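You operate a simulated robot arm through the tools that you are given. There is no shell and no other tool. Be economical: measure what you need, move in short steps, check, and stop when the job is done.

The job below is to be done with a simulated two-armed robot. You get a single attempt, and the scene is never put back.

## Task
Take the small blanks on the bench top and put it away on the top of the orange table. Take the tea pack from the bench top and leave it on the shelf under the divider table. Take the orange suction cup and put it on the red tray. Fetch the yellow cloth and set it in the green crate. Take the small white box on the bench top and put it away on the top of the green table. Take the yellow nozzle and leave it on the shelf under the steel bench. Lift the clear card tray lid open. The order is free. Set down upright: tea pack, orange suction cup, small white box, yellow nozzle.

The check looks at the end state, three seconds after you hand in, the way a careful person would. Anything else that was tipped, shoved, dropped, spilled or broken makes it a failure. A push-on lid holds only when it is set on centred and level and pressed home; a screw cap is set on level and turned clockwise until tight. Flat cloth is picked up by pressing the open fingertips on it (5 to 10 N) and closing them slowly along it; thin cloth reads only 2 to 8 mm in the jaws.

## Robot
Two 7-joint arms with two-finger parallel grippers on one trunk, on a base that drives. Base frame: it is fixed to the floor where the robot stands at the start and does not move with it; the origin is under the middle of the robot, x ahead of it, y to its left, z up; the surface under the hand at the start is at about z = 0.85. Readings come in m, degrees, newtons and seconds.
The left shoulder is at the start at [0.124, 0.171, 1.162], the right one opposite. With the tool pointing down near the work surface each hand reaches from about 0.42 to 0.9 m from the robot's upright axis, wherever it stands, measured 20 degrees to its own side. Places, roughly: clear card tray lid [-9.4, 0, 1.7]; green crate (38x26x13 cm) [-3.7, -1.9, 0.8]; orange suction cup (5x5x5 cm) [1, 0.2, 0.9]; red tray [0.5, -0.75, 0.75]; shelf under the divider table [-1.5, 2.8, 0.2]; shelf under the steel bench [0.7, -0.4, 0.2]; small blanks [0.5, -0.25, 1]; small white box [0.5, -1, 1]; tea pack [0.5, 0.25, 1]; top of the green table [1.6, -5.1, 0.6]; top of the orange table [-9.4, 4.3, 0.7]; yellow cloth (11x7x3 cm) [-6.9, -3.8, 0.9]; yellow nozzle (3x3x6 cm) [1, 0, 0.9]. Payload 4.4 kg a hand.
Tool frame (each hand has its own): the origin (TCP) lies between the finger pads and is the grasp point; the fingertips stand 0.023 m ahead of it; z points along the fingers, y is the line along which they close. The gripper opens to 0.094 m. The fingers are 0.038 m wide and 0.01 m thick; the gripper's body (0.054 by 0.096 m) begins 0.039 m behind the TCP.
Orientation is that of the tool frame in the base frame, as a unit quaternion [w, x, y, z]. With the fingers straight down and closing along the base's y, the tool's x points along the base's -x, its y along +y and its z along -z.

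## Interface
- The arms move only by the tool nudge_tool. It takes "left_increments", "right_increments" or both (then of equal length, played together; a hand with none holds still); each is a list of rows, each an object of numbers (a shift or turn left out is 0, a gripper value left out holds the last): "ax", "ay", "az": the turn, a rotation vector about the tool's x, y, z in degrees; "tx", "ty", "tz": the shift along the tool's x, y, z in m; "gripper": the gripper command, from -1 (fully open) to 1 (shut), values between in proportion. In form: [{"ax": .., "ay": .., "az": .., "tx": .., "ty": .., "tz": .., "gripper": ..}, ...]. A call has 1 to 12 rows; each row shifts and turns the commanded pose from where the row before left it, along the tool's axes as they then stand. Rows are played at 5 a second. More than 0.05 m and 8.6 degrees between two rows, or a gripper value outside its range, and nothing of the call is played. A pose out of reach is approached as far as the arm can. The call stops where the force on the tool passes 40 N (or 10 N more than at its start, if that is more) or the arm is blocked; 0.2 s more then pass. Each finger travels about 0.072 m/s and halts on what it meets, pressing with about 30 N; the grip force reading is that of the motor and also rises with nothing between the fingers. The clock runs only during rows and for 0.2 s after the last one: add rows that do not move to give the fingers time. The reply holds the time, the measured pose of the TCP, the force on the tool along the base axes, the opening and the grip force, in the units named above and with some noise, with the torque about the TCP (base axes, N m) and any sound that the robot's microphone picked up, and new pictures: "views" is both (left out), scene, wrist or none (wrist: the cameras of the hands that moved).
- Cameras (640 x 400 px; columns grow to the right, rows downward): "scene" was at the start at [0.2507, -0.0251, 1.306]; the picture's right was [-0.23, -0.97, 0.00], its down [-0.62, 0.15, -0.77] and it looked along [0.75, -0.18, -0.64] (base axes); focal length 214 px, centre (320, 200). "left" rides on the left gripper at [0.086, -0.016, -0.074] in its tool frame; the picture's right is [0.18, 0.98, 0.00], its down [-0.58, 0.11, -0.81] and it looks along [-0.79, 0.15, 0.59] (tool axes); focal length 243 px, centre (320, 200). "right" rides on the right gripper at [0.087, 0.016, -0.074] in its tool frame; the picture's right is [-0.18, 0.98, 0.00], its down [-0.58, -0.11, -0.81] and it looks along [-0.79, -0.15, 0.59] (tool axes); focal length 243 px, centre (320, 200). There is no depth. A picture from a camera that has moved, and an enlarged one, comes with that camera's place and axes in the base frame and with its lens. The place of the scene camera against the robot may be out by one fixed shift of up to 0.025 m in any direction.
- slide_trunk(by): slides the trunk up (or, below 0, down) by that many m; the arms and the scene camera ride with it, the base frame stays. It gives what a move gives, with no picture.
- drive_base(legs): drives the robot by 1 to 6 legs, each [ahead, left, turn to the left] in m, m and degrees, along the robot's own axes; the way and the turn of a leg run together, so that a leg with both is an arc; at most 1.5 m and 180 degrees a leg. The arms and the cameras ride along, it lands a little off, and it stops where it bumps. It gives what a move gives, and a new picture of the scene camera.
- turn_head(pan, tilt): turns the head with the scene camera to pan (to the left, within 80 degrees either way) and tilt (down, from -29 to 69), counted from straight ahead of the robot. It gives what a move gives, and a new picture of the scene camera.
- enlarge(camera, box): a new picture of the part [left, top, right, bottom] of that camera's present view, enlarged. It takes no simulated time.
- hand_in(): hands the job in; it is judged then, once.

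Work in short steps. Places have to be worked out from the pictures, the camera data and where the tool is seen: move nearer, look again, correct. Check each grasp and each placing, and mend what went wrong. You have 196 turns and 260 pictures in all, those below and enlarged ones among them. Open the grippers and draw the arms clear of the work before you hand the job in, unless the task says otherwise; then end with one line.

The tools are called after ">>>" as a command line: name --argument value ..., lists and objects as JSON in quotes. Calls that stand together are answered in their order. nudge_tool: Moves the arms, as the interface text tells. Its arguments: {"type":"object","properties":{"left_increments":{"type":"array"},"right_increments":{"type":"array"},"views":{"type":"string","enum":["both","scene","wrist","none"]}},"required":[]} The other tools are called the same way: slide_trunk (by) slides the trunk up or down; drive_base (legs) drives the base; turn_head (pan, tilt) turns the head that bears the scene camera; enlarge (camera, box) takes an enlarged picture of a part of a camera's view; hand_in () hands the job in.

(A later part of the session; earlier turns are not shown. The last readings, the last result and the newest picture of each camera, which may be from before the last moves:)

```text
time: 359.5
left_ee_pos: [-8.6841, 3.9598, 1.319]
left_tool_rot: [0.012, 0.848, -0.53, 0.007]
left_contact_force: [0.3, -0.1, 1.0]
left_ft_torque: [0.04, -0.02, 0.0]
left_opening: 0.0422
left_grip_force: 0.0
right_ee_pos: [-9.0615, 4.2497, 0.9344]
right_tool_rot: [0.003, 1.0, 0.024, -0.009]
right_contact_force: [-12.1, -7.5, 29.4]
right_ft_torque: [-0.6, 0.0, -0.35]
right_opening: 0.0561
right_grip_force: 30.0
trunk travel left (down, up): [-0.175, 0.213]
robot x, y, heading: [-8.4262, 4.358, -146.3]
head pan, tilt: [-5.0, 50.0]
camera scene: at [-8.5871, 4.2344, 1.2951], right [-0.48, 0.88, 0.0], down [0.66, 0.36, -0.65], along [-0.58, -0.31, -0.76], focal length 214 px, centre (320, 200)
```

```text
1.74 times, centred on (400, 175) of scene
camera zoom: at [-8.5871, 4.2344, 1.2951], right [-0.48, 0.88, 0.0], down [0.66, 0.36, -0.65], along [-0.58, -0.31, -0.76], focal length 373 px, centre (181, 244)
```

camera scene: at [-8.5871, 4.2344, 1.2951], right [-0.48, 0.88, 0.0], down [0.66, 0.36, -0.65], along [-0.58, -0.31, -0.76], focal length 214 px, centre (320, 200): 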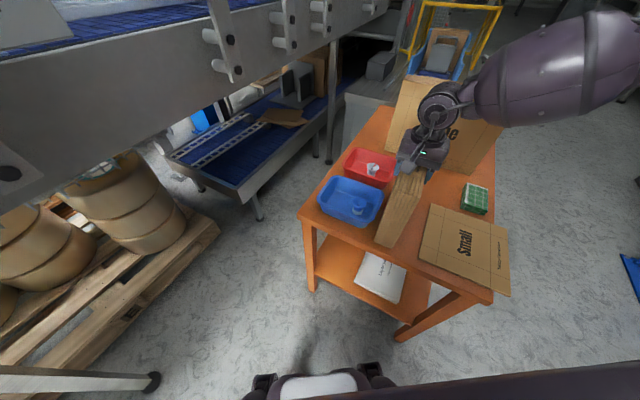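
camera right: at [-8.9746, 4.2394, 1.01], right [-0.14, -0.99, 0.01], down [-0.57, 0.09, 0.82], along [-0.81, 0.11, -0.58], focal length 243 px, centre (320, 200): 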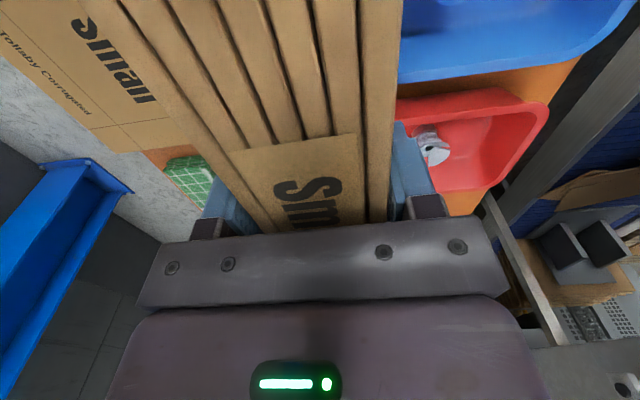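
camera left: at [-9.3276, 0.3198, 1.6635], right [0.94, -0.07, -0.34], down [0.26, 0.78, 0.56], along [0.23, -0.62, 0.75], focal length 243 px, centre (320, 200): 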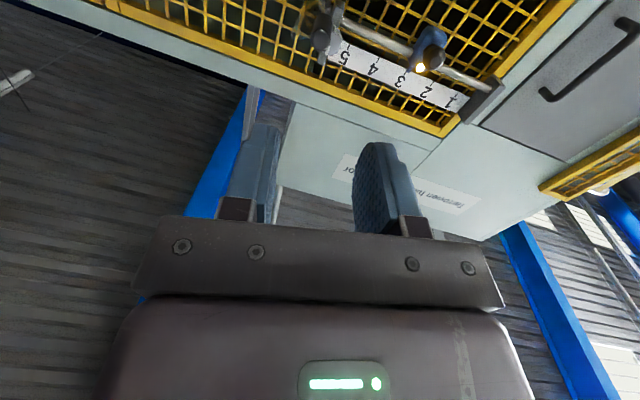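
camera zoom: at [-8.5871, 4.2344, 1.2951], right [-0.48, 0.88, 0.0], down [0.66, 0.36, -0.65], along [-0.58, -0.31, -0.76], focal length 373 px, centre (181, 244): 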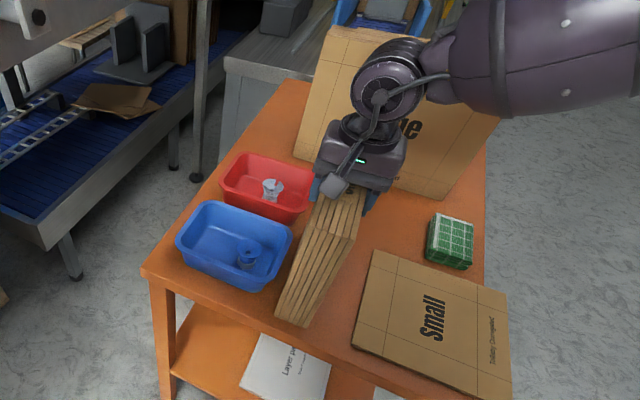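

The bundle stands on the table between bins and sheet. I ease off the downward press, then open and check.

>>> nudge_tool --right_increments '[{"tz": -0.008}, {}, {"gripper": 0.0}, {"gripper": -0.5}, {"gripper": -1}, {}]' --views "scene"

>>> enlarge --camera "scene" --box '[260, 60, 540, 290]'

```text
time: 360.9
left_ee_pos: [-8.6855, 3.9596, 1.3187]
left_tool_rot: [0.012, 0.847, -0.531, 0.006]
left_contact_force: [0.1, -0.3, -1.0]
left_ft_torque: [-0.02, 0.02, 0.0]
left_opening: 0.0422
left_grip_force: 0.1
right_ee_pos: [-9.0612, 4.2519, 0.9412]
right_tool_rot: [0.001, 1.0, 0.023, -0.006]
right_contact_force: [0.8, -0.1, 0.3]
right_ft_torque: [0.02, -0.05, 0.0]
right_opening: 0.094
right_grip_force: 0.1
trunk travel left (down, up): [-0.175, 0.213]
robot x, y, heading: [-8.4283, 4.3582, -146.8]
head pan, tilt: [-5.0, 50.0]
camera scene: at [-8.5875, 4.2346, 1.2949], right [-0.48, 0.88, 0.0], down [0.66, 0.36, -0.65], along [-0.58, -0.31, -0.76], focal length 214 px, centre (320, 200)
```

scene: 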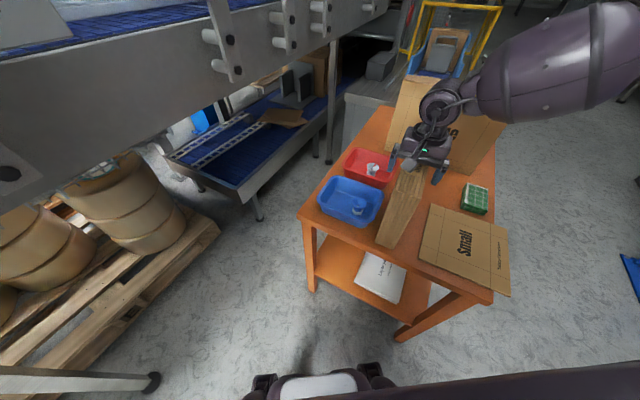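

```text
1.74 times, centred on (400, 175) of scene
camera zoom: at [-8.5875, 4.2346, 1.2949], right [-0.48, 0.88, 0.0], down [0.66, 0.36, -0.65], along [-0.58, -0.31, -0.76], focal length 373 px, centre (181, 244)
```

zoom: 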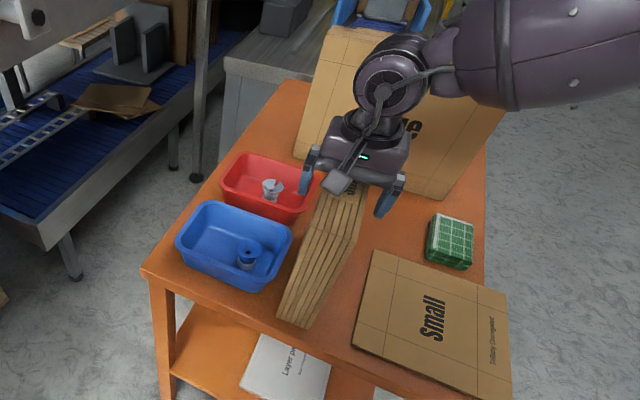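

Released and standing. I raise the right hand straight up and then move the base away from the line.

>>> nudge_tool --right_increments '[{"tz": -0.04}, {"tz": -0.04}, {"tz": -0.04}, {"tz": -0.04}, {"tz": -0.04}, {}]' --views "none"

>>> drive_base --legs '[[-0.1, -0.15, 0], [-0.3, 0, 0]]'

>>> enlarge --camera "scene" --box '[200, 0, 520, 230]'

```text
time: 362.3
left_ee_pos: [-8.6858, 3.9609, 1.32]
left_tool_rot: [0.012, 0.847, -0.531, 0.007]
left_contact_force: [0.3, 0.4, 0.7]
left_ft_torque: [0.02, 0.0, 0.0]
left_opening: 0.0424
left_grip_force: 0.0
right_ee_pos: [-9.0601, 4.251, 1.1428]
right_tool_rot: [0.001, 1.0, 0.024, -0.008]
right_contact_force: [0.0, -0.3, 1.0]
right_ft_torque: [0.0, 0.01, 0.0]
right_opening: 0.0937
right_grip_force: 0.1
trunk travel left (down, up): [-0.175, 0.213]
robot x, y, heading: [-8.424, 4.3547, -146.6]
head pan, tilt: [-5.0, 50.0]
```

```text
time: 365.9
left_ee_pos: [-8.4607, 4.3029, 1.3127]
left_tool_rot: [0.004, 0.841, -0.541, 0.014]
left_contact_force: [-0.6, -0.6, -0.1]
left_ft_torque: [-0.01, 0.03, 0.01]
left_opening: 0.0426
left_grip_force: 0.1
right_ee_pos: [-8.8273, 4.596, 1.1309]
right_tool_rot: [-0.001, 1.0, 0.019, 0.002]
right_contact_force: [-0.9, -0.1, -0.3]
right_ft_torque: [0.01, 0.04, 0.04]
right_opening: 0.094
right_grip_force: 0.1
trunk travel left (down, up): [-0.175, 0.213]
robot x, y, heading: [-8.1759, 4.6953, -147.0]
head pan, tilt: [-5.0, 50.0]
camera scene: at [-8.3571, 4.5745, 1.2911], right [-0.47, 0.88, 0.0], down [0.68, 0.36, -0.64], along [-0.57, -0.3, -0.77], focal length 214 px, centre (320, 200)
```

scene: 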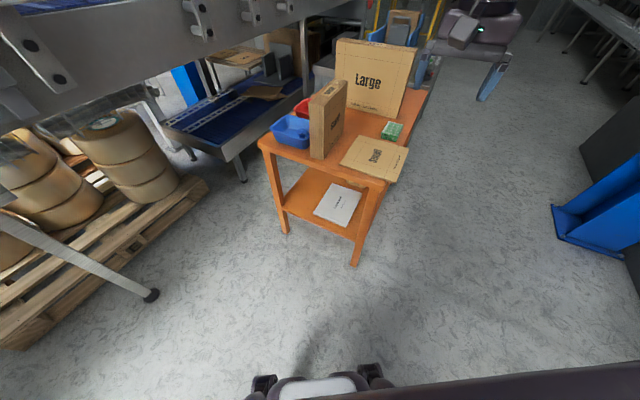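

```text
1.74 times, centred on (360, 115) of scene
camera zoom: at [-8.3571, 4.5745, 1.2911], right [-0.47, 0.88, 0.0], down [0.68, 0.36, -0.64], along [-0.57, -0.3, -0.77], focal length 373 px, centre (250, 348)
```

zoom: 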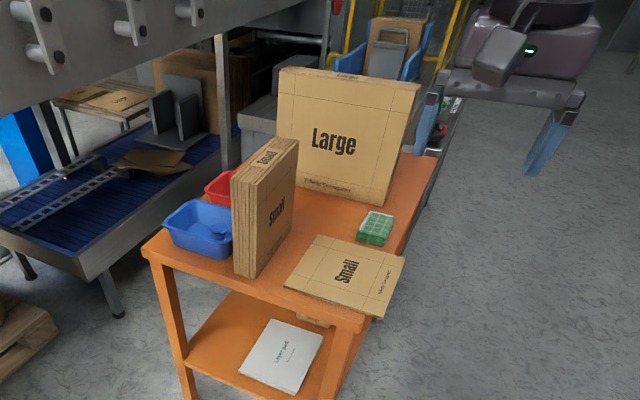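

Blanks are in place. Next, back to the bench from behind for nozzle and suction cup. I reset both wrists to their natural yaw, then turn east and drive.

>>> nudge_tool --left_increments '[{"az": -8.2}, {"az": -8.2}, {"az": -8.2}, {"az": -8.2}, {"az": -8.2}, {"az": -8.2}, {"az": -8.2}, {"az": -8.2}, {"az": -8.2}, {"az": -8.2}, {"az": -8.2}, {"az": -8.2, "gripper": -1}]' --right_increments '[{"az": -8.25}, {"az": -8.25}, {"az": -8.25}, {"az": -8.25}, {}, {}, {}, {}, {}, {}, {}, {}]' --views "none"

>>> drive_base --legs '[[0, 0, 147], [1.5, 0, 0], [1.5, 0, 0], [1.5, 0, 0]]'

>>> turn_head --pan 0 --tilt 15

```text
time: 368.5
left_ee_pos: [-8.4614, 4.3045, 1.312]
left_tool_rot: [0.014, 0.958, 0.285, 0.006]
left_contact_force: [0.1, 0.4, -0.4]
left_ft_torque: [0.01, -0.03, -0.01]
left_opening: 0.0941
left_grip_force: 0.1
right_ee_pos: [-8.8278, 4.5958, 1.1309]
right_tool_rot: [-0.001, 0.953, 0.302, 0.002]
right_contact_force: [1.0, 0.0, -0.5]
right_ft_torque: [0.03, -0.01, -0.01]
right_opening: 0.094
right_grip_force: 0.1
trunk travel left (down, up): [-0.175, 0.213]
robot x, y, heading: [-8.1754, 4.6999, -147.3]
head pan, tilt: [-5.0, 50.0]
```

```text
time: 396.0
left_ee_pos: [-3.2415, 4.9694, 1.3119]
left_tool_rot: [-0.002, -0.006, 1.0, 0.016]
left_contact_force: [-0.3, 0.2, 0.3]
left_ft_torque: [0.0, 0.0, -0.03]
left_opening: 0.0942
left_grip_force: 0.1
right_ee_pos: [-3.0896, 4.5272, 1.131]
right_tool_rot: [-0.002, -0.025, 1.0, 0.0]
right_contact_force: [0.3, 0.6, -0.3]
right_ft_torque: [0.05, 0.0, -0.01]
right_opening: 0.0939
right_grip_force: 0.0
trunk travel left (down, up): [-0.175, 0.213]
robot x, y, heading: [-3.698, 4.789, 0.4]
head pan, tilt: [-5.0, 50.0]
camera scene: at [-3.4503, 4.7781, 1.2912], right [-0.08, -1.0, 0.0], down [-0.76, 0.06, -0.64], along [0.64, -0.05, -0.77], focal length 214 px, centre (320, 200)
```

scene: 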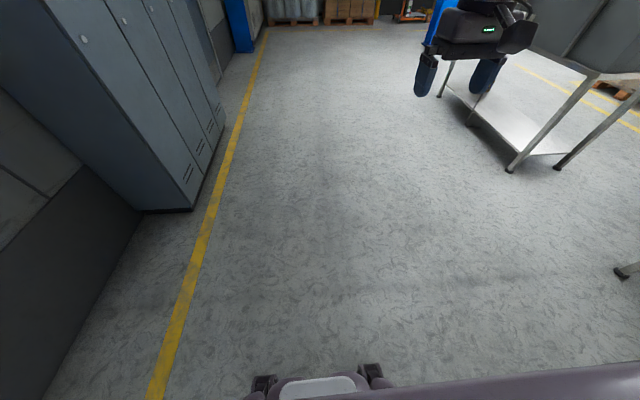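

```text
time: 397.0
left_ee_pos: [-3.2423, 4.9698, 1.3125]
left_tool_rot: [-0.002, -0.005, 1.0, 0.017]
left_contact_force: [-0.4, 0.2, 0.3]
left_ft_torque: [0.02, 0.04, -0.02]
left_opening: 0.0939
left_grip_force: 0.1
right_ee_pos: [-3.0888, 4.5259, 1.1303]
right_tool_rot: [-0.002, -0.024, 1.0, 0.0]
right_contact_force: [-0.5, -0.2, 1.0]
right_ft_torque: [0.01, 0.03, 0.02]
right_opening: 0.0939
right_grip_force: 0.2
trunk travel left (down, up): [-0.175, 0.213]
robot x, y, heading: [-3.6917, 4.787, 0.7]
head pan, tilt: [0.0, 15.0]
camera scene: at [-3.4337, 4.7849, 1.3448], right [0.01, -1.0, 0.0], down [-0.26, 0.0, -0.97], along [0.97, 0.01, -0.26], focal length 214 px, centre (320, 200)
```

scene: 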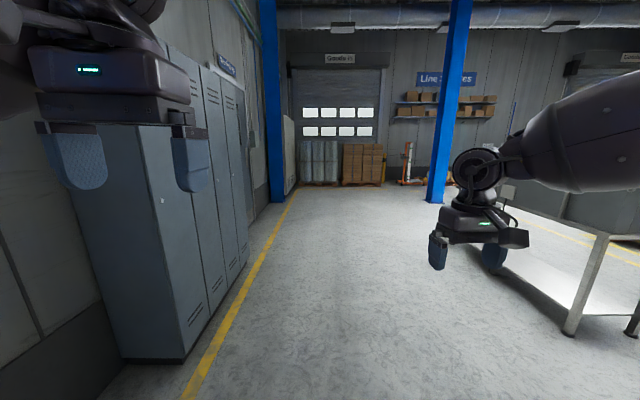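

I shift away from the lockers, continue east to x≈2.2 and turn south toward the back of the bench.

>>> drive_base --legs '[[0, -0.35, -0.7], [1.5, 0, 0], [1.5, 0, 0], [1.5, 0, 0], [1.4, 0, 0], [0, 0, -90]]'

>>> turn_head --pan -15 --tilt 20

```text
time: 432.3
left_ee_pos: [2.3863, 3.8422, 1.3114]
left_tool_rot: [0.01, 0.722, 0.692, 0.012]
left_contact_force: [-0.6, 0.4, -0.3]
left_ft_torque: [0.05, 0.01, 0.05]
left_opening: 0.094
left_grip_force: 0.0
right_ee_pos: [1.9356, 3.7133, 1.1306]
right_tool_rot: [-0.002, 0.709, 0.705, 0.001]
right_contact_force: [0.4, 0.4, 0.7]
right_ft_torque: [0.01, -0.01, 0.02]
right_opening: 0.0941
right_grip_force: 0.1
trunk travel left (down, up): [-0.175, 0.213]
robot x, y, heading: [2.2298, 4.3055, -92.6]
head pan, tilt: [0.0, 15.0]
camera scene: at [2.2338, 4.0521, 1.3449], right [-1.0, 0.04, 0.0], down [0.01, 0.26, -0.97], along [-0.04, -0.96, -0.26], focal length 214 px, centre (320, 200)
```

scene: 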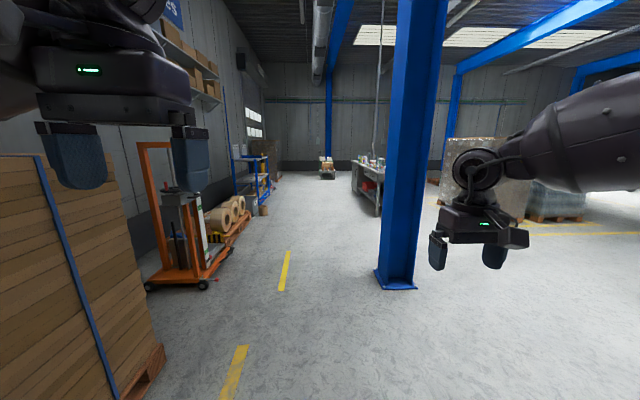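

```text
time: 433.1
left_ee_pos: [2.3866, 3.8418, 1.3108]
left_tool_rot: [0.01, 0.723, 0.691, 0.011]
left_contact_force: [0.5, -0.3, -0.3]
left_ft_torque: [0.01, -0.01, 0.01]
left_opening: 0.094
left_grip_force: 0.2
right_ee_pos: [1.9357, 3.7132, 1.1302]
right_tool_rot: [-0.001, 0.709, 0.705, 0.001]
right_contact_force: [0.5, -0.6, -0.3]
right_ft_torque: [0.03, 0.0, 0.02]
right_opening: 0.0945
right_grip_force: 0.1
trunk travel left (down, up): [-0.175, 0.213]
robot x, y, heading: [2.2319, 4.3079, -92.5]
head pan, tilt: [-15.0, 20.0]
camera scene: at [2.2101, 4.0566, 1.3368], right [-0.95, 0.3, 0.0], down [0.1, 0.33, -0.94], along [-0.28, -0.9, -0.34], focal length 214 px, centre (320, 200)
```

scene: 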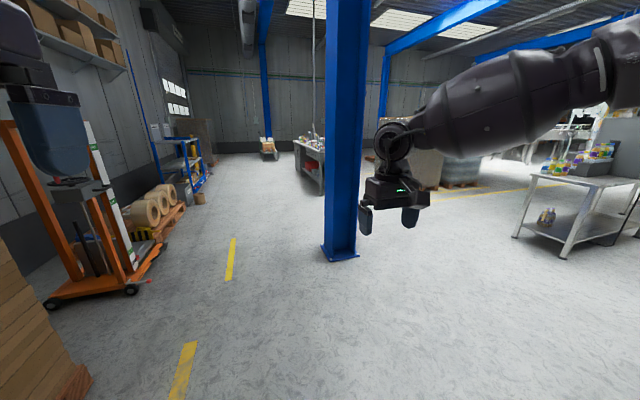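

The way south past the column is free. I drive down to the bench's back side and turn to face it.

>>> drive_base --legs '[[0, 0, 2.6], [1.5, 0, 0], [1.5, 0, 0], [1.2, 0, 0], [0, 0, -90]]'

>>> turn_head --pan 0 --tilt 35

```text
time: 457.6
left_ee_pos: [1.9014, -0.1207, 1.3118]
left_tool_rot: [0.016, 1.0, 0.017, 0.002]
left_contact_force: [-0.2, -0.3, -0.3]
left_ft_torque: [0.0, 0.0, 0.03]
left_opening: 0.094
left_grip_force: 0.0
right_ee_pos: [1.7384, 0.3175, 1.1306]
right_tool_rot: [0.0, 0.999, 0.036, 0.001]
right_contact_force: [0.1, 0.1, -0.9]
right_ft_torque: [-0.01, -0.01, -0.02]
right_opening: 0.0939
right_grip_force: 0.0
trunk travel left (down, up): [-0.175, 0.213]
robot x, y, heading: [2.3499, 0.0711, -178.2]
head pan, tilt: [-15.0, 20.0]
camera scene: at [2.1214, 0.081, 1.3368], right [0.23, 0.97, 0.0], down [0.33, -0.08, -0.94], along [-0.92, 0.21, -0.34], focal length 214 px, centre (320, 200)
```

scene: 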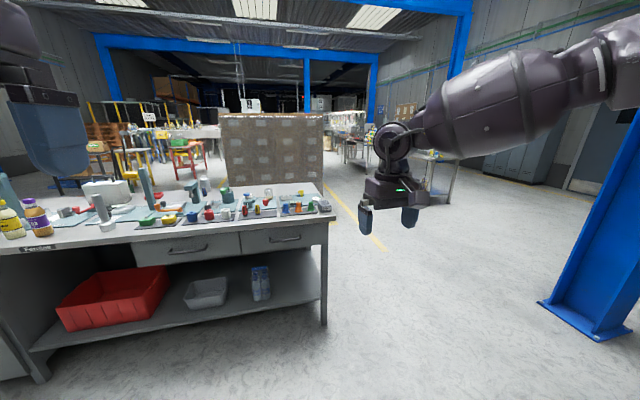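

```text
time: 458.3
left_ee_pos: [1.9012, -0.122, 1.3119]
left_tool_rot: [0.016, 1.0, 0.018, 0.003]
left_contact_force: [0.3, 0.0, 0.1]
left_ft_torque: [0.0, 0.0, -0.01]
left_opening: 0.094
left_grip_force: 0.0
right_ee_pos: [1.7388, 0.3181, 1.1302]
right_tool_rot: [0.0, 0.999, 0.036, 0.001]
right_contact_force: [-0.7, 1.1, 0.0]
right_ft_torque: [0.03, 0.01, -0.04]
right_opening: 0.094
right_grip_force: 0.0
trunk travel left (down, up): [-0.175, 0.213]
robot x, y, heading: [2.3509, 0.0722, -177.9]
head pan, tilt: [0.0, 35.0]
camera scene: at [2.1241, 0.0568, 1.313], right [-0.03, 1.0, 0.0], down [0.57, 0.02, -0.82], along [-0.82, -0.03, -0.57], focal length 214 px, centre (320, 200)
```

scene: 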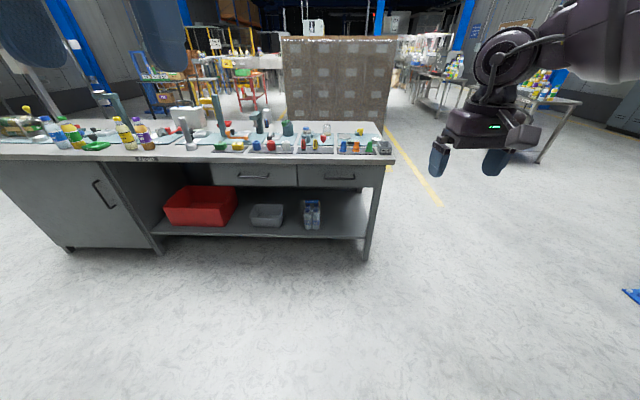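

The bench is open at the back: the shelf carries a red bin, a grey bin and bottles, with free space. I drive up to it.

>>> drive_base --legs '[[0, 0, -2.1], [0.68, -0.04, 0]]'

>>> turn_head --pan 0 --tilt 50

>>> enlarge --camera "scene" --box '[200, 20, 480, 200]'

```text
time: 462.5
left_ee_pos: [1.2112, -0.0678, 1.312]
left_tool_rot: [0.015, 1.0, 0.003, 0.002]
left_contact_force: [0.1, 0.6, 1.0]
left_ft_torque: [-0.02, 0.02, 0.01]
left_opening: 0.0942
left_grip_force: 0.0
right_ee_pos: [1.06, 0.3761, 1.1301]
right_tool_rot: [0.0, 1.0, 0.021, 0.002]
right_contact_force: [0.3, -0.4, 0.1]
right_ft_torque: [-0.03, -0.03, 0.01]
right_opening: 0.094
right_grip_force: 0.1
trunk travel left (down, up): [-0.175, 0.213]
robot x, y, heading: [1.6655, 0.1075, -179.9]
head pan, tilt: [0.0, 35.0]
camera scene: at [1.4382, 0.104, 1.313], right [0.0, 1.0, 0.0], down [0.57, 0.0, -0.82], along [-0.82, 0.0, -0.57], focal length 214 px, centre (320, 200)
```

scene: 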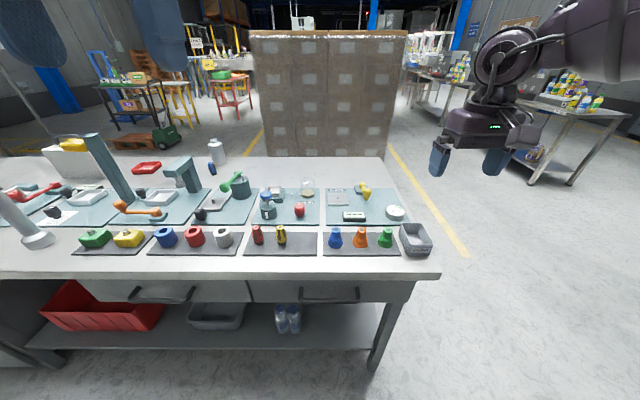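

```text
time: 463.3
left_ee_pos: [1.2106, -0.0679, 1.3111]
left_tool_rot: [0.015, 1.0, 0.001, 0.001]
left_contact_force: [0.6, 0.3, 0.6]
left_ft_torque: [0.01, 0.03, -0.01]
left_opening: 0.094
left_grip_force: 0.0
right_ee_pos: [1.0606, 0.3767, 1.1311]
right_tool_rot: [0.0, 1.0, 0.021, 0.002]
right_contact_force: [-0.3, 0.1, -0.4]
right_ft_torque: [-0.01, 0.0, 0.03]
right_opening: 0.0938
right_grip_force: 0.1
trunk travel left (down, up): [-0.175, 0.213]
robot x, y, heading: [1.6645, 0.1134, -179.7]
head pan, tilt: [0.0, 50.0]
camera scene: at [1.4494, 0.1041, 1.2913], right [0.0, 1.0, 0.0], down [0.77, 0.0, -0.64], along [-0.64, 0.0, -0.77], focal length 214 px, centre (320, 200)
```

scene: 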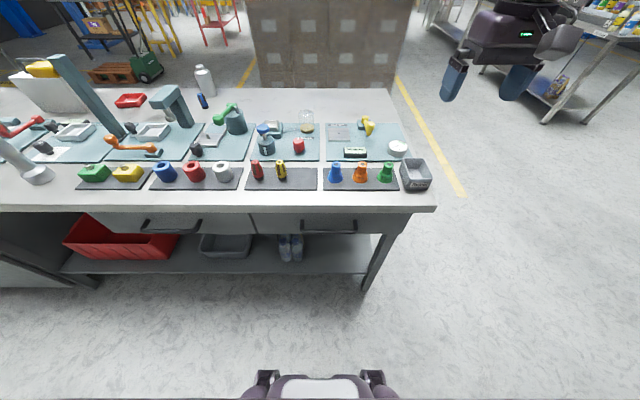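

```text
2.22 times, centred on (340, 110) of scene
camera zoom: at [1.4494, 0.1041, 1.2913], right [0.0, 1.0, 0.0], down [0.77, 0.0, -0.64], along [-0.64, 0.0, -0.77], focal length 477 px, centre (276, 400)
```

zoom: 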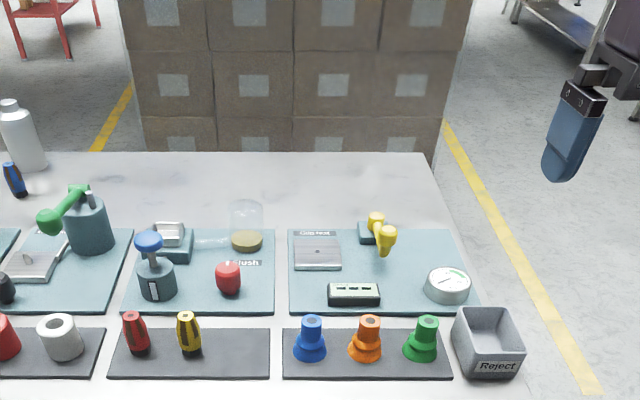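

Estimates from both sides: cup ≈[1.025,0.221], nozzle ≈[1.022,−0.006] (on mats, z≈0.855). I bring the right hand over the cup and the left over the nozzle at z≈1.1 and look with the wrist cameras.

>>> nudge_tool --right_increments '[{"tx": -0.0072, "ty": 0.0312, "gripper": -0.1}, {"tx": -0.0072, "ty": 0.0312}, {"tx": -0.0072, "ty": 0.0312}, {"tx": -0.0072, "ty": 0.0312}, {"tx": -0.0072, "ty": 0.0312}, {"tz": 0.04}, {"tz": 0.04}, {}, {}, {}]' --left_increments '[{"tx": -0.0376, "ty": -0.0124, "gripper": -0.2}, {"tx": -0.0376, "ty": -0.0124}, {"tx": -0.0376, "ty": -0.0124}, {"tx": -0.0376, "ty": -0.0124}, {"tx": -0.0376, "ty": -0.0124, "ax": 1.7}, {"tz": 0.05}, {"tz": 0.05}, {"tz": 0.05}, {"tz": 0.05}, {"tz": 0.05}]' --views "both"

```text
time: 465.5
left_ee_pos: [1.0226, -0.0044, 1.0596]
left_tool_rot: [0.001, 1.0, 0.003, 0.003]
left_contact_force: [0.1, -0.9, 0.1]
left_ft_torque: [-0.02, -0.02, -0.02]
left_opening: 0.0561
left_grip_force: 0.0
right_ee_pos: [1.057, 0.3052, 1.071]
right_tool_rot: [0.0, 1.0, 0.021, 0.002]
right_contact_force: [-0.4, -0.1, 0.1]
right_ft_torque: [0.03, 0.02, 0.01]
right_opening: 0.0516
right_grip_force: 0.0
right hand out of reach, approached as far as the arm can: row 3, 4, 5, 6, 7
trunk travel left (down, up): [-0.175, 0.213]
robot x, y, heading: [1.6634, 0.1087, -179.8]
head pan, tilt: [0.0, 50.0]
camera scene: at [1.4486, 0.1038, 1.291], right [0.0, 1.0, 0.0], down [0.77, 0.0, -0.64], along [-0.64, 0.0, -0.77], focal length 214 px, centre (320, 200)
camera right: at [1.1438, 0.2942, 1.1464], right [-0.14, -0.99, 0.0], down [-0.59, 0.08, 0.8], along [-0.8, 0.11, -0.59], focal length 243 px, centre (320, 200)
camera left: at [1.1087, 0.011, 1.1369], right [0.19, -0.98, 0.0], down [-0.58, -0.11, 0.8], along [-0.79, -0.15, -0.59], focal length 243 px, centre (320, 200)
```

scene: 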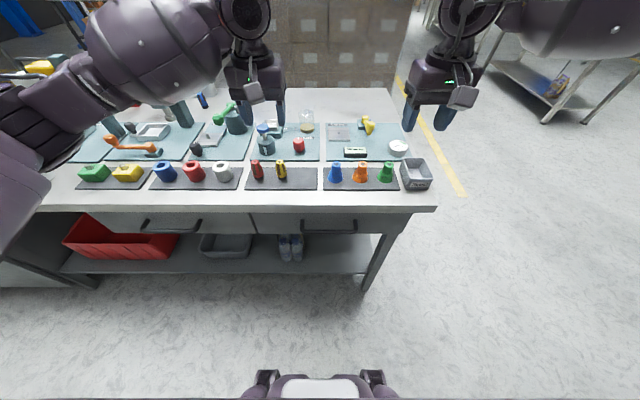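
right: 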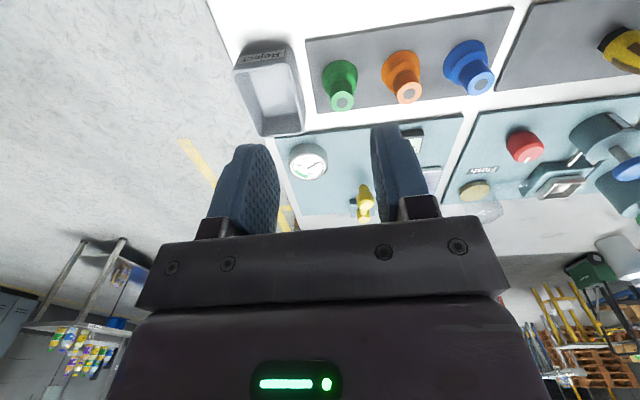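
left: 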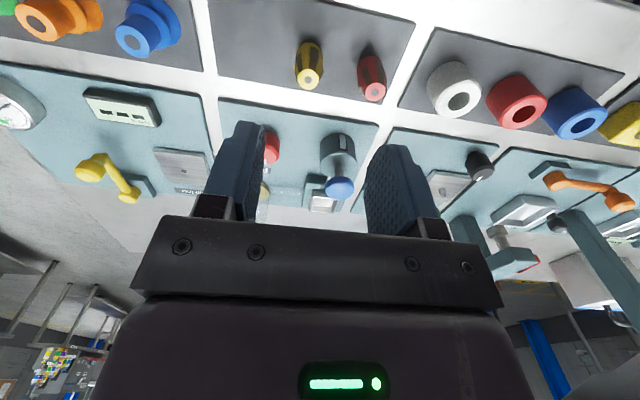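

The nozzle is seen by the left camera near [1.0,0.0]; I descend part-way over it and re-measure.

>>> nudge_tool --left_increments '[{"tx": -0.02}, {"tz": 0.03}, {"tz": 0.03}, {}]' --views "wrist"

>>> enlarge --camera "left" --box '[200, 0, 440, 200]'

```text
time: 466.5
left_ee_pos: [1.0033, -0.005, 1.0013]
left_tool_rot: [0.001, 1.0, 0.001, 0.001]
left_contact_force: [-0.1, -0.4, -1.3]
left_ft_torque: [0.01, -0.02, 0.0]
left_opening: 0.0562
left_grip_force: 0.1
right_ee_pos: [1.0577, 0.3068, 1.072]
right_tool_rot: [0.001, 1.0, 0.02, 0.001]
right_contact_force: [-0.5, 0.7, 0.5]
right_ft_torque: [-0.03, 0.02, -0.02]
right_opening: 0.0519
right_grip_force: 0.0
trunk travel left (down, up): [-0.175, 0.213]
robot x, y, heading: [1.6647, 0.1085, -179.7]
head pan, tilt: [0.0, 50.0]
camera left: at [1.0897, 0.01, 1.0775], right [0.19, -0.98, 0.0], down [-0.58, -0.11, 0.81], along [-0.79, -0.15, -0.59], focal length 243 px, centre (320, 200)
```

left: 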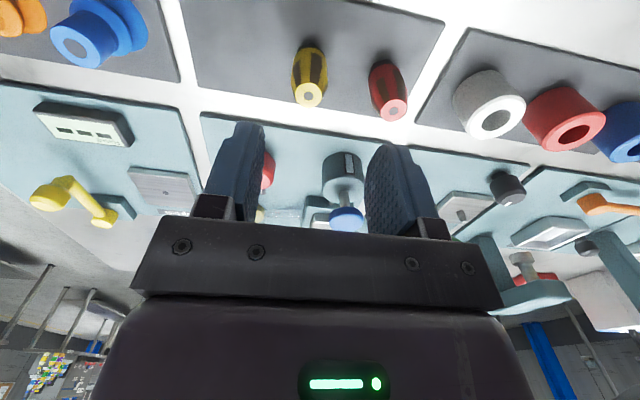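

```text
2.00 times, centred on (320, 100) of left
camera zoom: at [1.0897, 0.01, 1.0775], right [0.19, -0.98, 0.0], down [-0.58, -0.11, 0.81], along [-0.79, -0.15, -0.59], focal length 485 px, centre (320, 400)
```

zoom: 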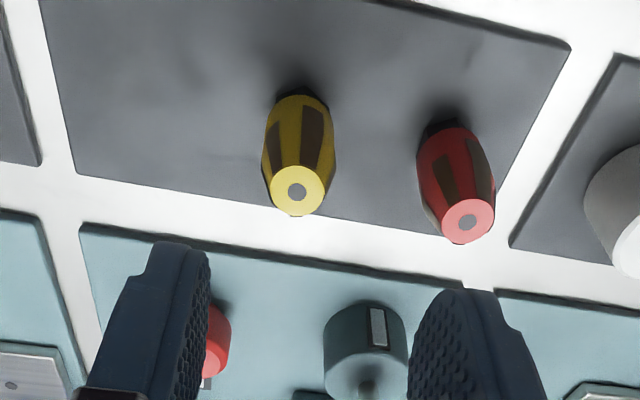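

Nozzle axis at ≈[1.0,0.001]; the TCP is nearly over it. I descend and grip it.

>>> nudge_tool --left_increments '[{"ty": -0.005, "tx": -0.003}, {"tz": 0.04}, {"tz": 0.04}, {"tz": 0.028}, {}, {"gripper": 0.3}, {"gripper": 1}, {"gripper": 1}, {}]' --views "wrist"

```text
time: 468.5
left_ee_pos: [1.0023, -0.0029, 0.8908]
left_tool_rot: [0.001, 1.0, 0.002, 0.001]
left_contact_force: [-0.8, -0.7, 1.4]
left_ft_torque: [-0.06, 0.05, 0.01]
left_opening: 0.0268
left_grip_force: 29.5
right_ee_pos: [1.0582, 0.3062, 1.071]
right_tool_rot: [0.001, 1.0, 0.021, 0.001]
right_contact_force: [-0.5, -1.0, 0.5]
right_ft_torque: [0.0, 0.02, -0.01]
right_opening: 0.0517
right_grip_force: 0.0
trunk travel left (down, up): [-0.175, 0.213]
robot x, y, heading: [1.6615, 0.1109, -179.9]
head pan, tilt: [0.0, 50.0]
camera left: at [1.087, 0.0124, 0.9678], right [0.19, -0.98, 0.0], down [-0.58, -0.11, 0.81], along [-0.79, -0.15, -0.59], focal length 243 px, centre (320, 200)
```

left: 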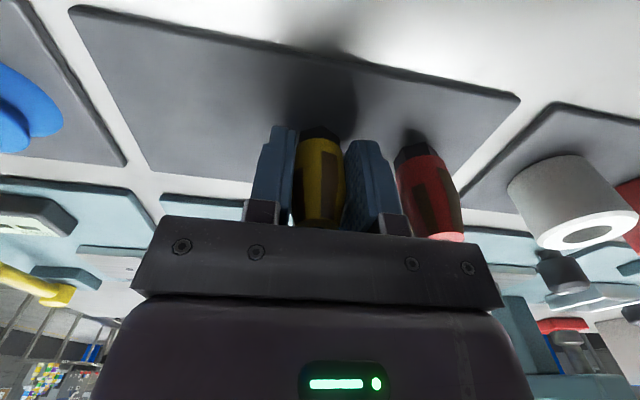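

Nozzle gripped. I lift it and strafe the base 10 cm south so the right hand gets over the suction cup.

>>> nudge_tool --left_increments '[{"tz": -0.05}, {"tz": -0.05}, {"tz": -0.05}, {"tz": -0.05}, {}]' --views "none"

>>> drive_base --legs '[[0, 0.1, 0]]'

>>> nudge_tool --right_increments '[{"tx": -0.04}, {"ty": -0.015, "tx": -0.015}, {}]' --views "wrist"

>>> enlarge --camera "right" --box '[200, 0, 440, 200]'

```text
time: 469.7
left_ee_pos: [0.9986, -0.0014, 1.0929]
left_tool_rot: [0.001, 1.0, 0.003, 0.003]
left_contact_force: [-0.4, 0.1, -0.7]
left_ft_torque: [-0.01, -0.05, 0.0]
left_opening: 0.0267
left_grip_force: 30.5
right_ee_pos: [1.0573, 0.3064, 1.0687]
right_tool_rot: [0.0, 1.0, 0.021, 0.002]
right_contact_force: [-0.4, 0.8, -0.1]
right_ft_torque: [0.02, -0.01, 0.03]
right_opening: 0.0518
right_grip_force: 0.1
trunk travel left (down, up): [-0.175, 0.213]
robot x, y, heading: [1.6611, 0.1144, -179.9]
head pan, tilt: [0.0, 50.0]
```

```text
time: 471.2
left_ee_pos: [0.9995, -0.1024, 1.0942]
left_tool_rot: [0.001, 1.0, 0.004, 0.001]
left_contact_force: [0.7, 0.0, -0.5]
left_ft_torque: [0.01, 0.02, 0.0]
left_opening: 0.0269
left_grip_force: 30.3
right_ee_pos: [1.06, 0.2059, 1.0719]
right_tool_rot: [0.0, 1.0, 0.021, 0.001]
right_contact_force: [-0.5, -0.9, -0.2]
right_ft_torque: [-0.01, 0.0, 0.01]
right_opening: 0.0516
right_grip_force: 0.0
trunk travel left (down, up): [-0.175, 0.213]
robot x, y, heading: [1.6622, 0.0143, -179.8]
head pan, tilt: [0.0, 50.0]
camera scene: at [1.4498, 0.004, 1.2912], right [-0.01, 1.0, 0.0], down [0.77, 0.0, -0.64], along [-0.64, 0.0, -0.77], focal length 214 px, centre (320, 200)
```

scene: 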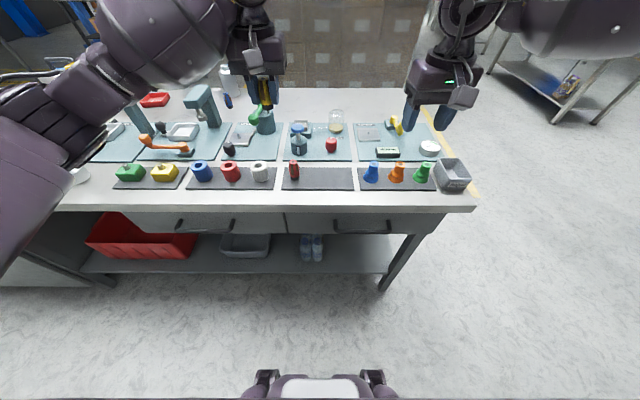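

```text
time: 472.0
left_ee_pos: [0.9992, -0.102, 1.0944]
left_tool_rot: [0.001, 1.0, 0.004, 0.002]
left_contact_force: [-0.2, 0.6, -0.5]
left_ft_torque: [-0.02, 0.0, -0.01]
left_opening: 0.0268
left_grip_force: 30.0
right_ee_pos: [1.0414, 0.2224, 1.0695]
right_tool_rot: [0.0, 1.0, 0.021, 0.001]
right_contact_force: [0.4, 0.4, 0.2]
right_ft_torque: [0.0, 0.0, 0.0]
right_opening: 0.0516
right_grip_force: 0.0
right hand out of reach, approached as far as the arm can: row 1
trunk travel left (down, up): [-0.175, 0.213]
robot x, y, heading: [1.6644, 0.0134, -179.7]
head pan, tilt: [0.0, 50.0]
camera right: at [1.1285, 0.2095, 1.1462], right [-0.14, -0.99, 0.0], down [-0.59, 0.08, 0.8], along [-0.8, 0.11, -0.59], focal length 243 px, centre (320, 200)
```

right: 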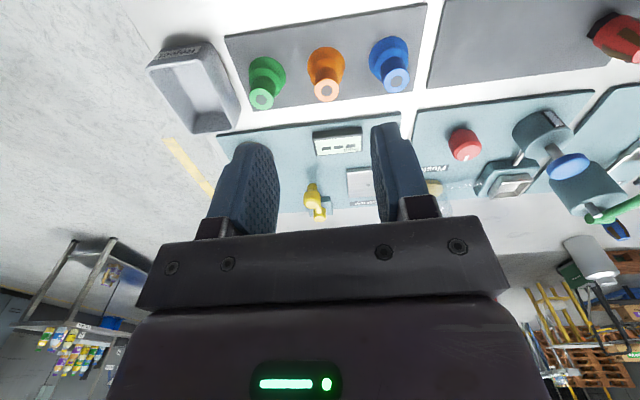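

```text
2.00 times, centred on (320, 100) of right
camera zoom: at [1.1285, 0.2095, 1.1462], right [-0.14, -0.99, 0.0], down [-0.59, 0.08, 0.8], along [-0.8, 0.11, -0.59], focal length 485 px, centre (320, 400)
```

zoom: 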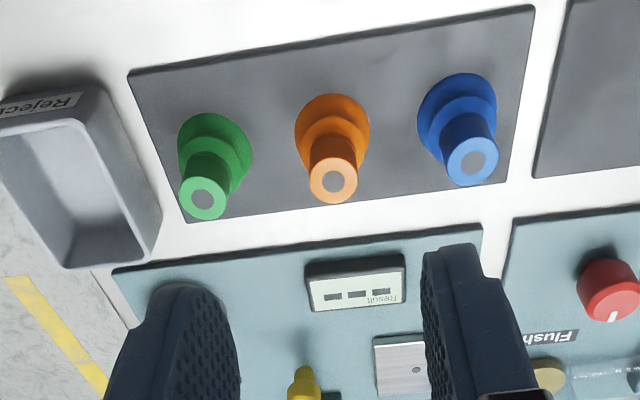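

Cup at ≈[0.998,0.221]; right arm is at its reach limit, so I drive 8 cm closer and recheck.

>>> drive_base --legs '[[0.08, 0, 0]]'

>>> nudge_tool --right_increments '[{"tx": 0.038}, {"tz": 0.04}, {"tz": 0.04}, {}]' --views "wrist"

>>> enlarge --camera "right" --box '[200, 0, 440, 200]'

```text
time: 473.1
left_ee_pos: [0.9207, -0.101, 1.0946]
left_tool_rot: [0.0, 1.0, 0.003, 0.003]
left_contact_force: [-0.2, -0.2, -1.2]
left_ft_torque: [-0.02, -0.02, 0.0]
left_opening: 0.0269
left_grip_force: 30.1
right_ee_pos: [0.962, 0.2208, 1.07]
right_tool_rot: [0.001, 1.0, 0.022, 0.002]
right_contact_force: [0.0, 0.0, -0.7]
right_ft_torque: [0.04, 0.01, 0.0]
right_opening: 0.0513
right_grip_force: 0.0
trunk travel left (down, up): [-0.175, 0.213]
robot x, y, heading: [1.5885, 0.0089, -179.7]
head pan, tilt: [0.0, 50.0]
camera scene: at [1.3695, 0.0042, 1.2912], right [-0.01, 1.0, 0.0], down [0.77, 0.0, -0.64], along [-0.64, 0.0, -0.77], focal length 214 px, centre (320, 200)
```

scene: 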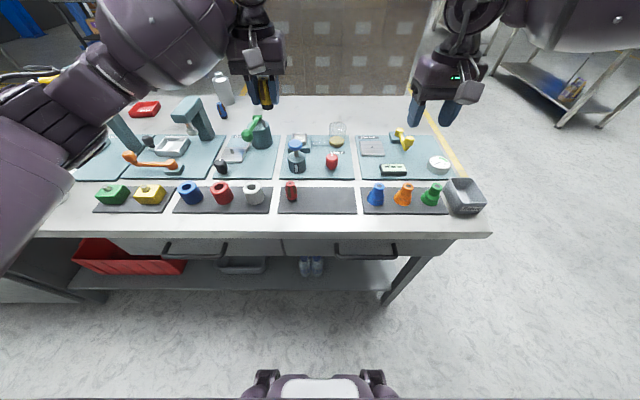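

```text
time: 474.1
left_ee_pos: [0.921, -0.1025, 1.0941]
left_tool_rot: [0.001, 1.0, 0.002, 0.0]
left_contact_force: [0.8, 0.1, -1.5]
left_ft_torque: [0.02, -0.01, 0.02]
left_opening: 0.0264
left_grip_force: 29.7
right_ee_pos: [1.0003, 0.2241, 0.9926]
right_tool_rot: [0.001, 1.0, 0.021, 0.0]
right_contact_force: [-0.6, 0.8, -1.3]
right_ft_torque: [-0.01, 0.04, 0.01]
right_opening: 0.0517
right_grip_force: 0.2
trunk travel left (down, up): [-0.175, 0.213]
robot x, y, heading: [1.5859, 0.0085, -179.7]
head pan, tilt: [0.0, 50.0]
camera right: at [1.0874, 0.2114, 1.0687], right [-0.14, -0.99, 0.0], down [-0.59, 0.08, 0.81], along [-0.8, 0.11, -0.59], focal length 243 px, centre (320, 200)
```

right: 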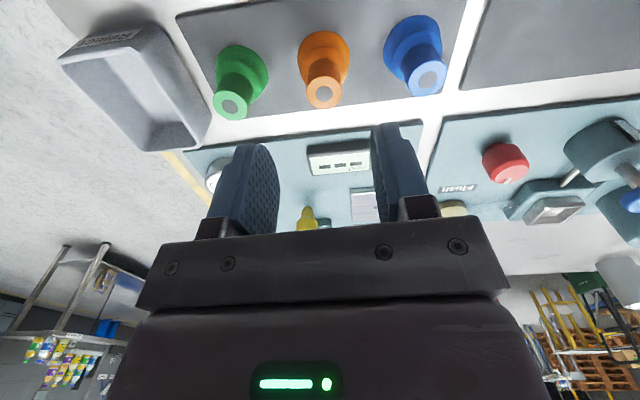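

```text
2.00 times, centred on (320, 100) of right
camera zoom: at [1.0874, 0.2114, 1.0687], right [-0.14, -0.99, 0.0], down [-0.59, 0.08, 0.81], along [-0.8, 0.11, -0.59], focal length 485 px, centre (320, 400)
```

zoom: 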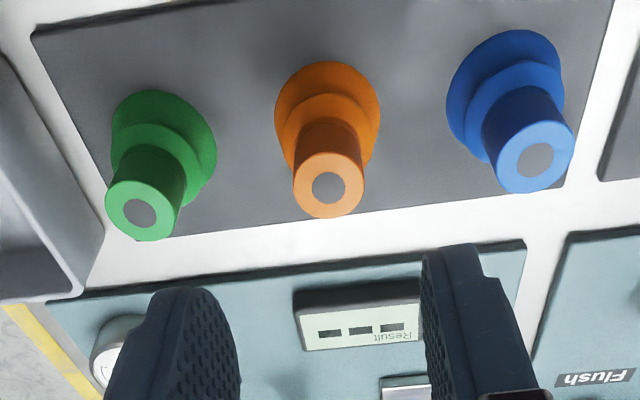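

Cup axis ≈[0.998,0.221]. I descend and grip its upper cylinder.

>>> nudge_tool --right_increments '[{"tx": -0.002, "ty": 0.003}, {"tz": 0.04}, {"tz": 0.04}, {"tz": 0.013}, {}, {"gripper": 0.3}, {"gripper": 1}, {"gripper": 1}, {}]' --views "wrist"

```text
time: 475.2
left_ee_pos: [0.9233, -0.1022, 1.0959]
left_tool_rot: [0.001, 1.0, 0.004, -0.001]
left_contact_force: [-0.9, 0.5, -0.2]
left_ft_torque: [-0.02, 0.04, 0.04]
left_opening: 0.0269
left_grip_force: 30.0
right_ee_pos: [1.0159, 0.2426, 0.9274]
right_tool_rot: [0.007, 1.0, 0.023, -0.011]
right_contact_force: [7.1, -1.8, 29.7]
right_ft_torque: [-0.9, 0.29, 0.27]
right_opening: 0.0526
right_grip_force: 1.6
right hand out of reach, approached as far as the arm can: row 2, 3, 4
trunk travel left (down, up): [-0.175, 0.213]
robot x, y, heading: [1.5859, 0.0088, -179.9]
head pan, tilt: [0.0, 50.0]
stopped in row 5 (right hand): the force on the tool passed its limit at 43 N (the readings are from after the stop); the commanded pose is now the measured one
camera right: at [1.1042, 0.2315, 1.0014], right [-0.14, -0.99, 0.02], down [-0.57, 0.09, 0.82], along [-0.81, 0.1, -0.57], focal length 243 px, centre (320, 200)
```

right: 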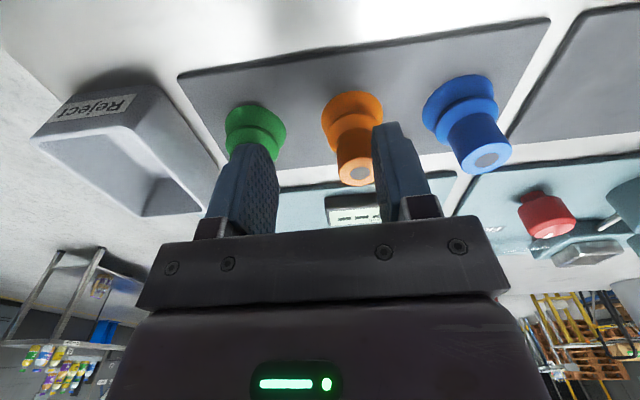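

The right arm hit a reach limit and a finger came down on the cup's top. I raise it at once and check the cup.

>>> nudge_tool --right_increments '[{"tz": -0.04}, {"tz": -0.05}, {"tz": -0.05}, {"tz": -0.05}, {"tx": 0.03, "ty": -0.0375}, {"tx": 0.03, "ty": -0.0375}, {"tx": 0.03, "ty": -0.0375}, {"tx": 0.03, "ty": -0.0375}, {}]' --views "scene"

>>> enlarge --camera "scene" --box '[220, 140, 500, 320]'

```text
time: 477.2
left_ee_pos: [0.9212, -0.1044, 1.0948]
left_tool_rot: [0.0, 1.0, 0.004, 0.002]
left_contact_force: [-0.1, 0.0, -0.8]
left_ft_torque: [0.0, 0.01, 0.02]
left_opening: 0.0264
left_grip_force: 30.0
right_ee_pos: [1.1312, 0.3993, 1.1074]
right_tool_rot: [0.004, 1.0, 0.024, -0.007]
right_contact_force: [1.3, 0.3, 0.1]
right_ft_torque: [0.05, 0.0, -0.01]
right_opening: 0.0518
right_grip_force: 0.0
trunk travel left (down, up): [-0.175, 0.213]
robot x, y, heading: [1.5848, 0.0102, -179.7]
head pan, tilt: [0.0, 50.0]
camera scene: at [1.37, 0.0026, 1.2912], right [-0.01, 1.0, 0.0], down [0.77, 0.01, -0.64], along [-0.64, 0.0, -0.77], focal length 214 px, centre (320, 200)
```

scene: 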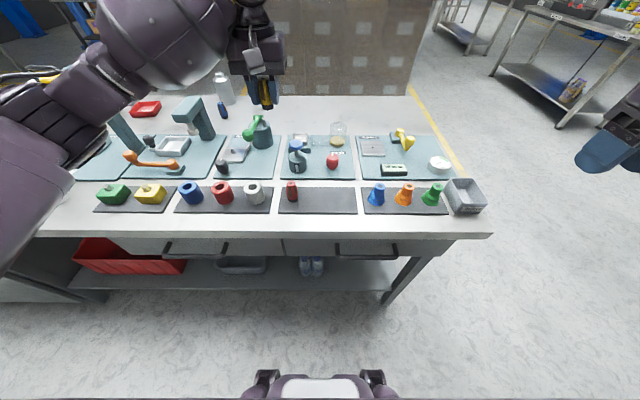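

```text
2.22 times, centred on (360, 230) of scene
camera zoom: at [1.37, 0.0026, 1.2912], right [-0.01, 1.0, 0.0], down [0.77, 0.01, -0.64], along [-0.64, 0.0, -0.77], focal length 477 px, centre (231, 133)
```

zoom: 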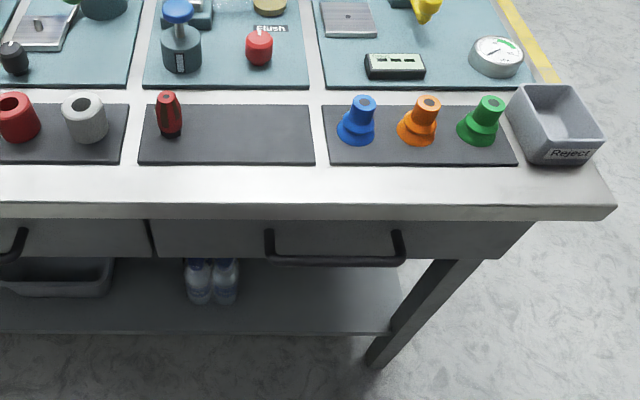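

The cup is undamaged and standing. I'll place the nozzle first with the left hand: free shelf spot near [0.985,0.14], shelf edge x≈1.03. I back off, shift right, lower trunk and hand.

>>> drive_base --legs '[[-0.37, 0, 0], [0, -0.29, 0]]'

>>> slide_trunk --by -0.175

>>> nudge_tool --left_increments '[{"tz": 0.05}, {"tz": 0.05}, {"tz": 0.05}, {"tz": 0.05}, {"tz": 0.05}, {"tz": 0.05}, {"tz": 0.05}, {"tz": 0.05}, {"tz": 0.05}, {"tz": 0.05}, {"tz": 0.05}, {"tz": 0.05}]' --views "none"

>>> turn_head --pan 0 --tilt 40

```text
time: 482.3
left_ee_pos: [1.2905, 0.1846, 1.0932]
left_tool_rot: [0.001, 1.0, 0.007, 0.002]
left_contact_force: [0.3, -0.7, -1.1]
left_ft_torque: [0.03, -0.02, -0.01]
left_opening: 0.027
left_grip_force: 30.0
right_ee_pos: [1.4974, 0.6894, 1.1065]
right_tool_rot: [0.006, 1.0, 0.026, -0.008]
right_contact_force: [-0.7, 0.2, -0.5]
right_ft_torque: [-0.03, 0.05, -0.04]
right_opening: 0.0517
right_grip_force: 0.2
trunk travel left (down, up): [-0.175, 0.213]
robot x, y, heading: [1.9579, 0.3016, -179.3]
head pan, tilt: [0.0, 50.0]
camera scene: at [1.7398, 0.2945, 1.2912], right [-0.01, 1.0, 0.0], down [0.77, 0.01, -0.64], along [-0.64, -0.01, -0.77], focal length 214 px, centre (320, 200)
```

scene: 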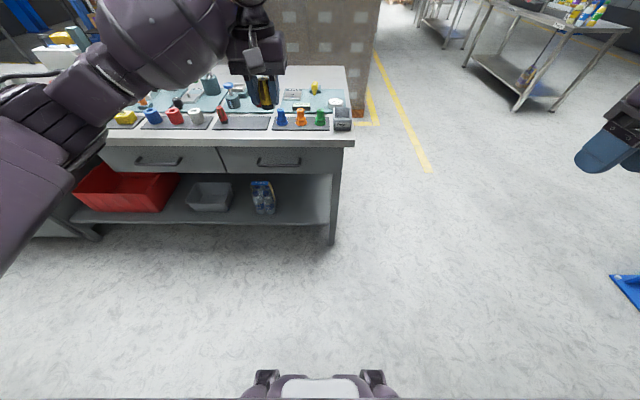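

```text
time: 484.2
left_ee_pos: [1.2924, 0.1851, 0.9204]
left_tool_rot: [0.001, 1.0, 0.007, 0.0]
left_contact_force: [0.3, -0.6, -0.3]
left_ft_torque: [-0.01, 0.01, 0.01]
left_opening: 0.0268
left_grip_force: 29.7
right_ee_pos: [1.4932, 0.6881, 0.9232]
right_tool_rot: [0.005, 1.0, 0.027, 0.014]
right_contact_force: [-0.5, -0.7, -0.2]
right_ft_torque: [-0.02, 0.02, -0.04]
right_opening: 0.0517
right_grip_force: 0.2
trunk travel left (down, up): [0.0, 0.388]
robot x, y, heading: [1.9551, 0.3033, -179.2]
head pan, tilt: [0.0, 50.0]
```

```text
time: 486.8
left_ee_pos: [1.2946, 0.185, 0.3165]
left_tool_rot: [0.001, 1.0, 0.006, 0.002]
left_contact_force: [-0.5, 0.1, -1.4]
left_ft_torque: [-0.02, 0.0, 0.02]
left_opening: 0.0266
left_grip_force: 30.4
right_ee_pos: [1.4923, 0.6872, 0.9232]
right_tool_rot: [0.005, 0.999, 0.027, 0.016]
right_contact_force: [-0.7, -0.1, 0.2]
right_ft_torque: [0.02, 0.01, -0.01]
right_opening: 0.0519
right_grip_force: 0.1
trunk travel left (down, up): [0.0, 0.388]
robot x, y, heading: [1.9574, 0.3021, -179.1]
head pan, tilt: [0.0, 50.0]
```

```text
time: 487.6
left_ee_pos: [1.2931, 0.1852, 0.3184]
left_tool_rot: [0.001, 1.0, 0.007, 0.002]
left_contact_force: [-0.2, 0.5, -0.2]
left_ft_torque: [0.01, -0.01, 0.0]
left_opening: 0.0268
left_grip_force: 30.1
right_ee_pos: [1.4924, 0.6882, 0.9227]
right_tool_rot: [0.005, 1.0, 0.027, 0.016]
right_contact_force: [-0.2, 0.0, 1.0]
right_ft_torque: [0.02, -0.03, -0.01]
right_opening: 0.0517
right_grip_force: 0.2
trunk travel left (down, up): [0.0, 0.388]
robot x, y, heading: [1.9547, 0.3005, -179.4]
head pan, tilt: [0.0, 40.0]
camera scene: at [1.578, 0.2921, 1.0938], right [-0.01, 1.0, 0.0], down [0.64, 0.01, -0.77], along [-0.77, -0.01, -0.64], focal length 214 px, centre (320, 200)
```

scene: 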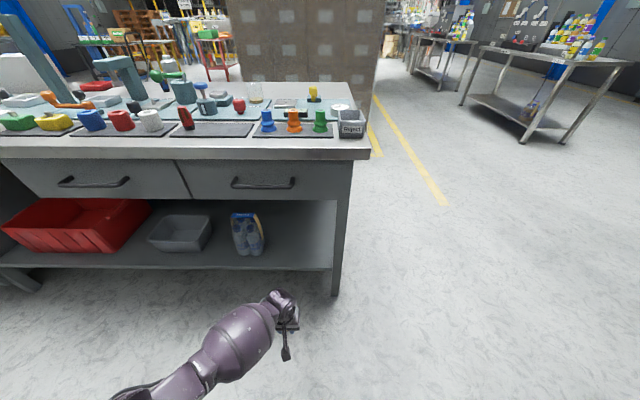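

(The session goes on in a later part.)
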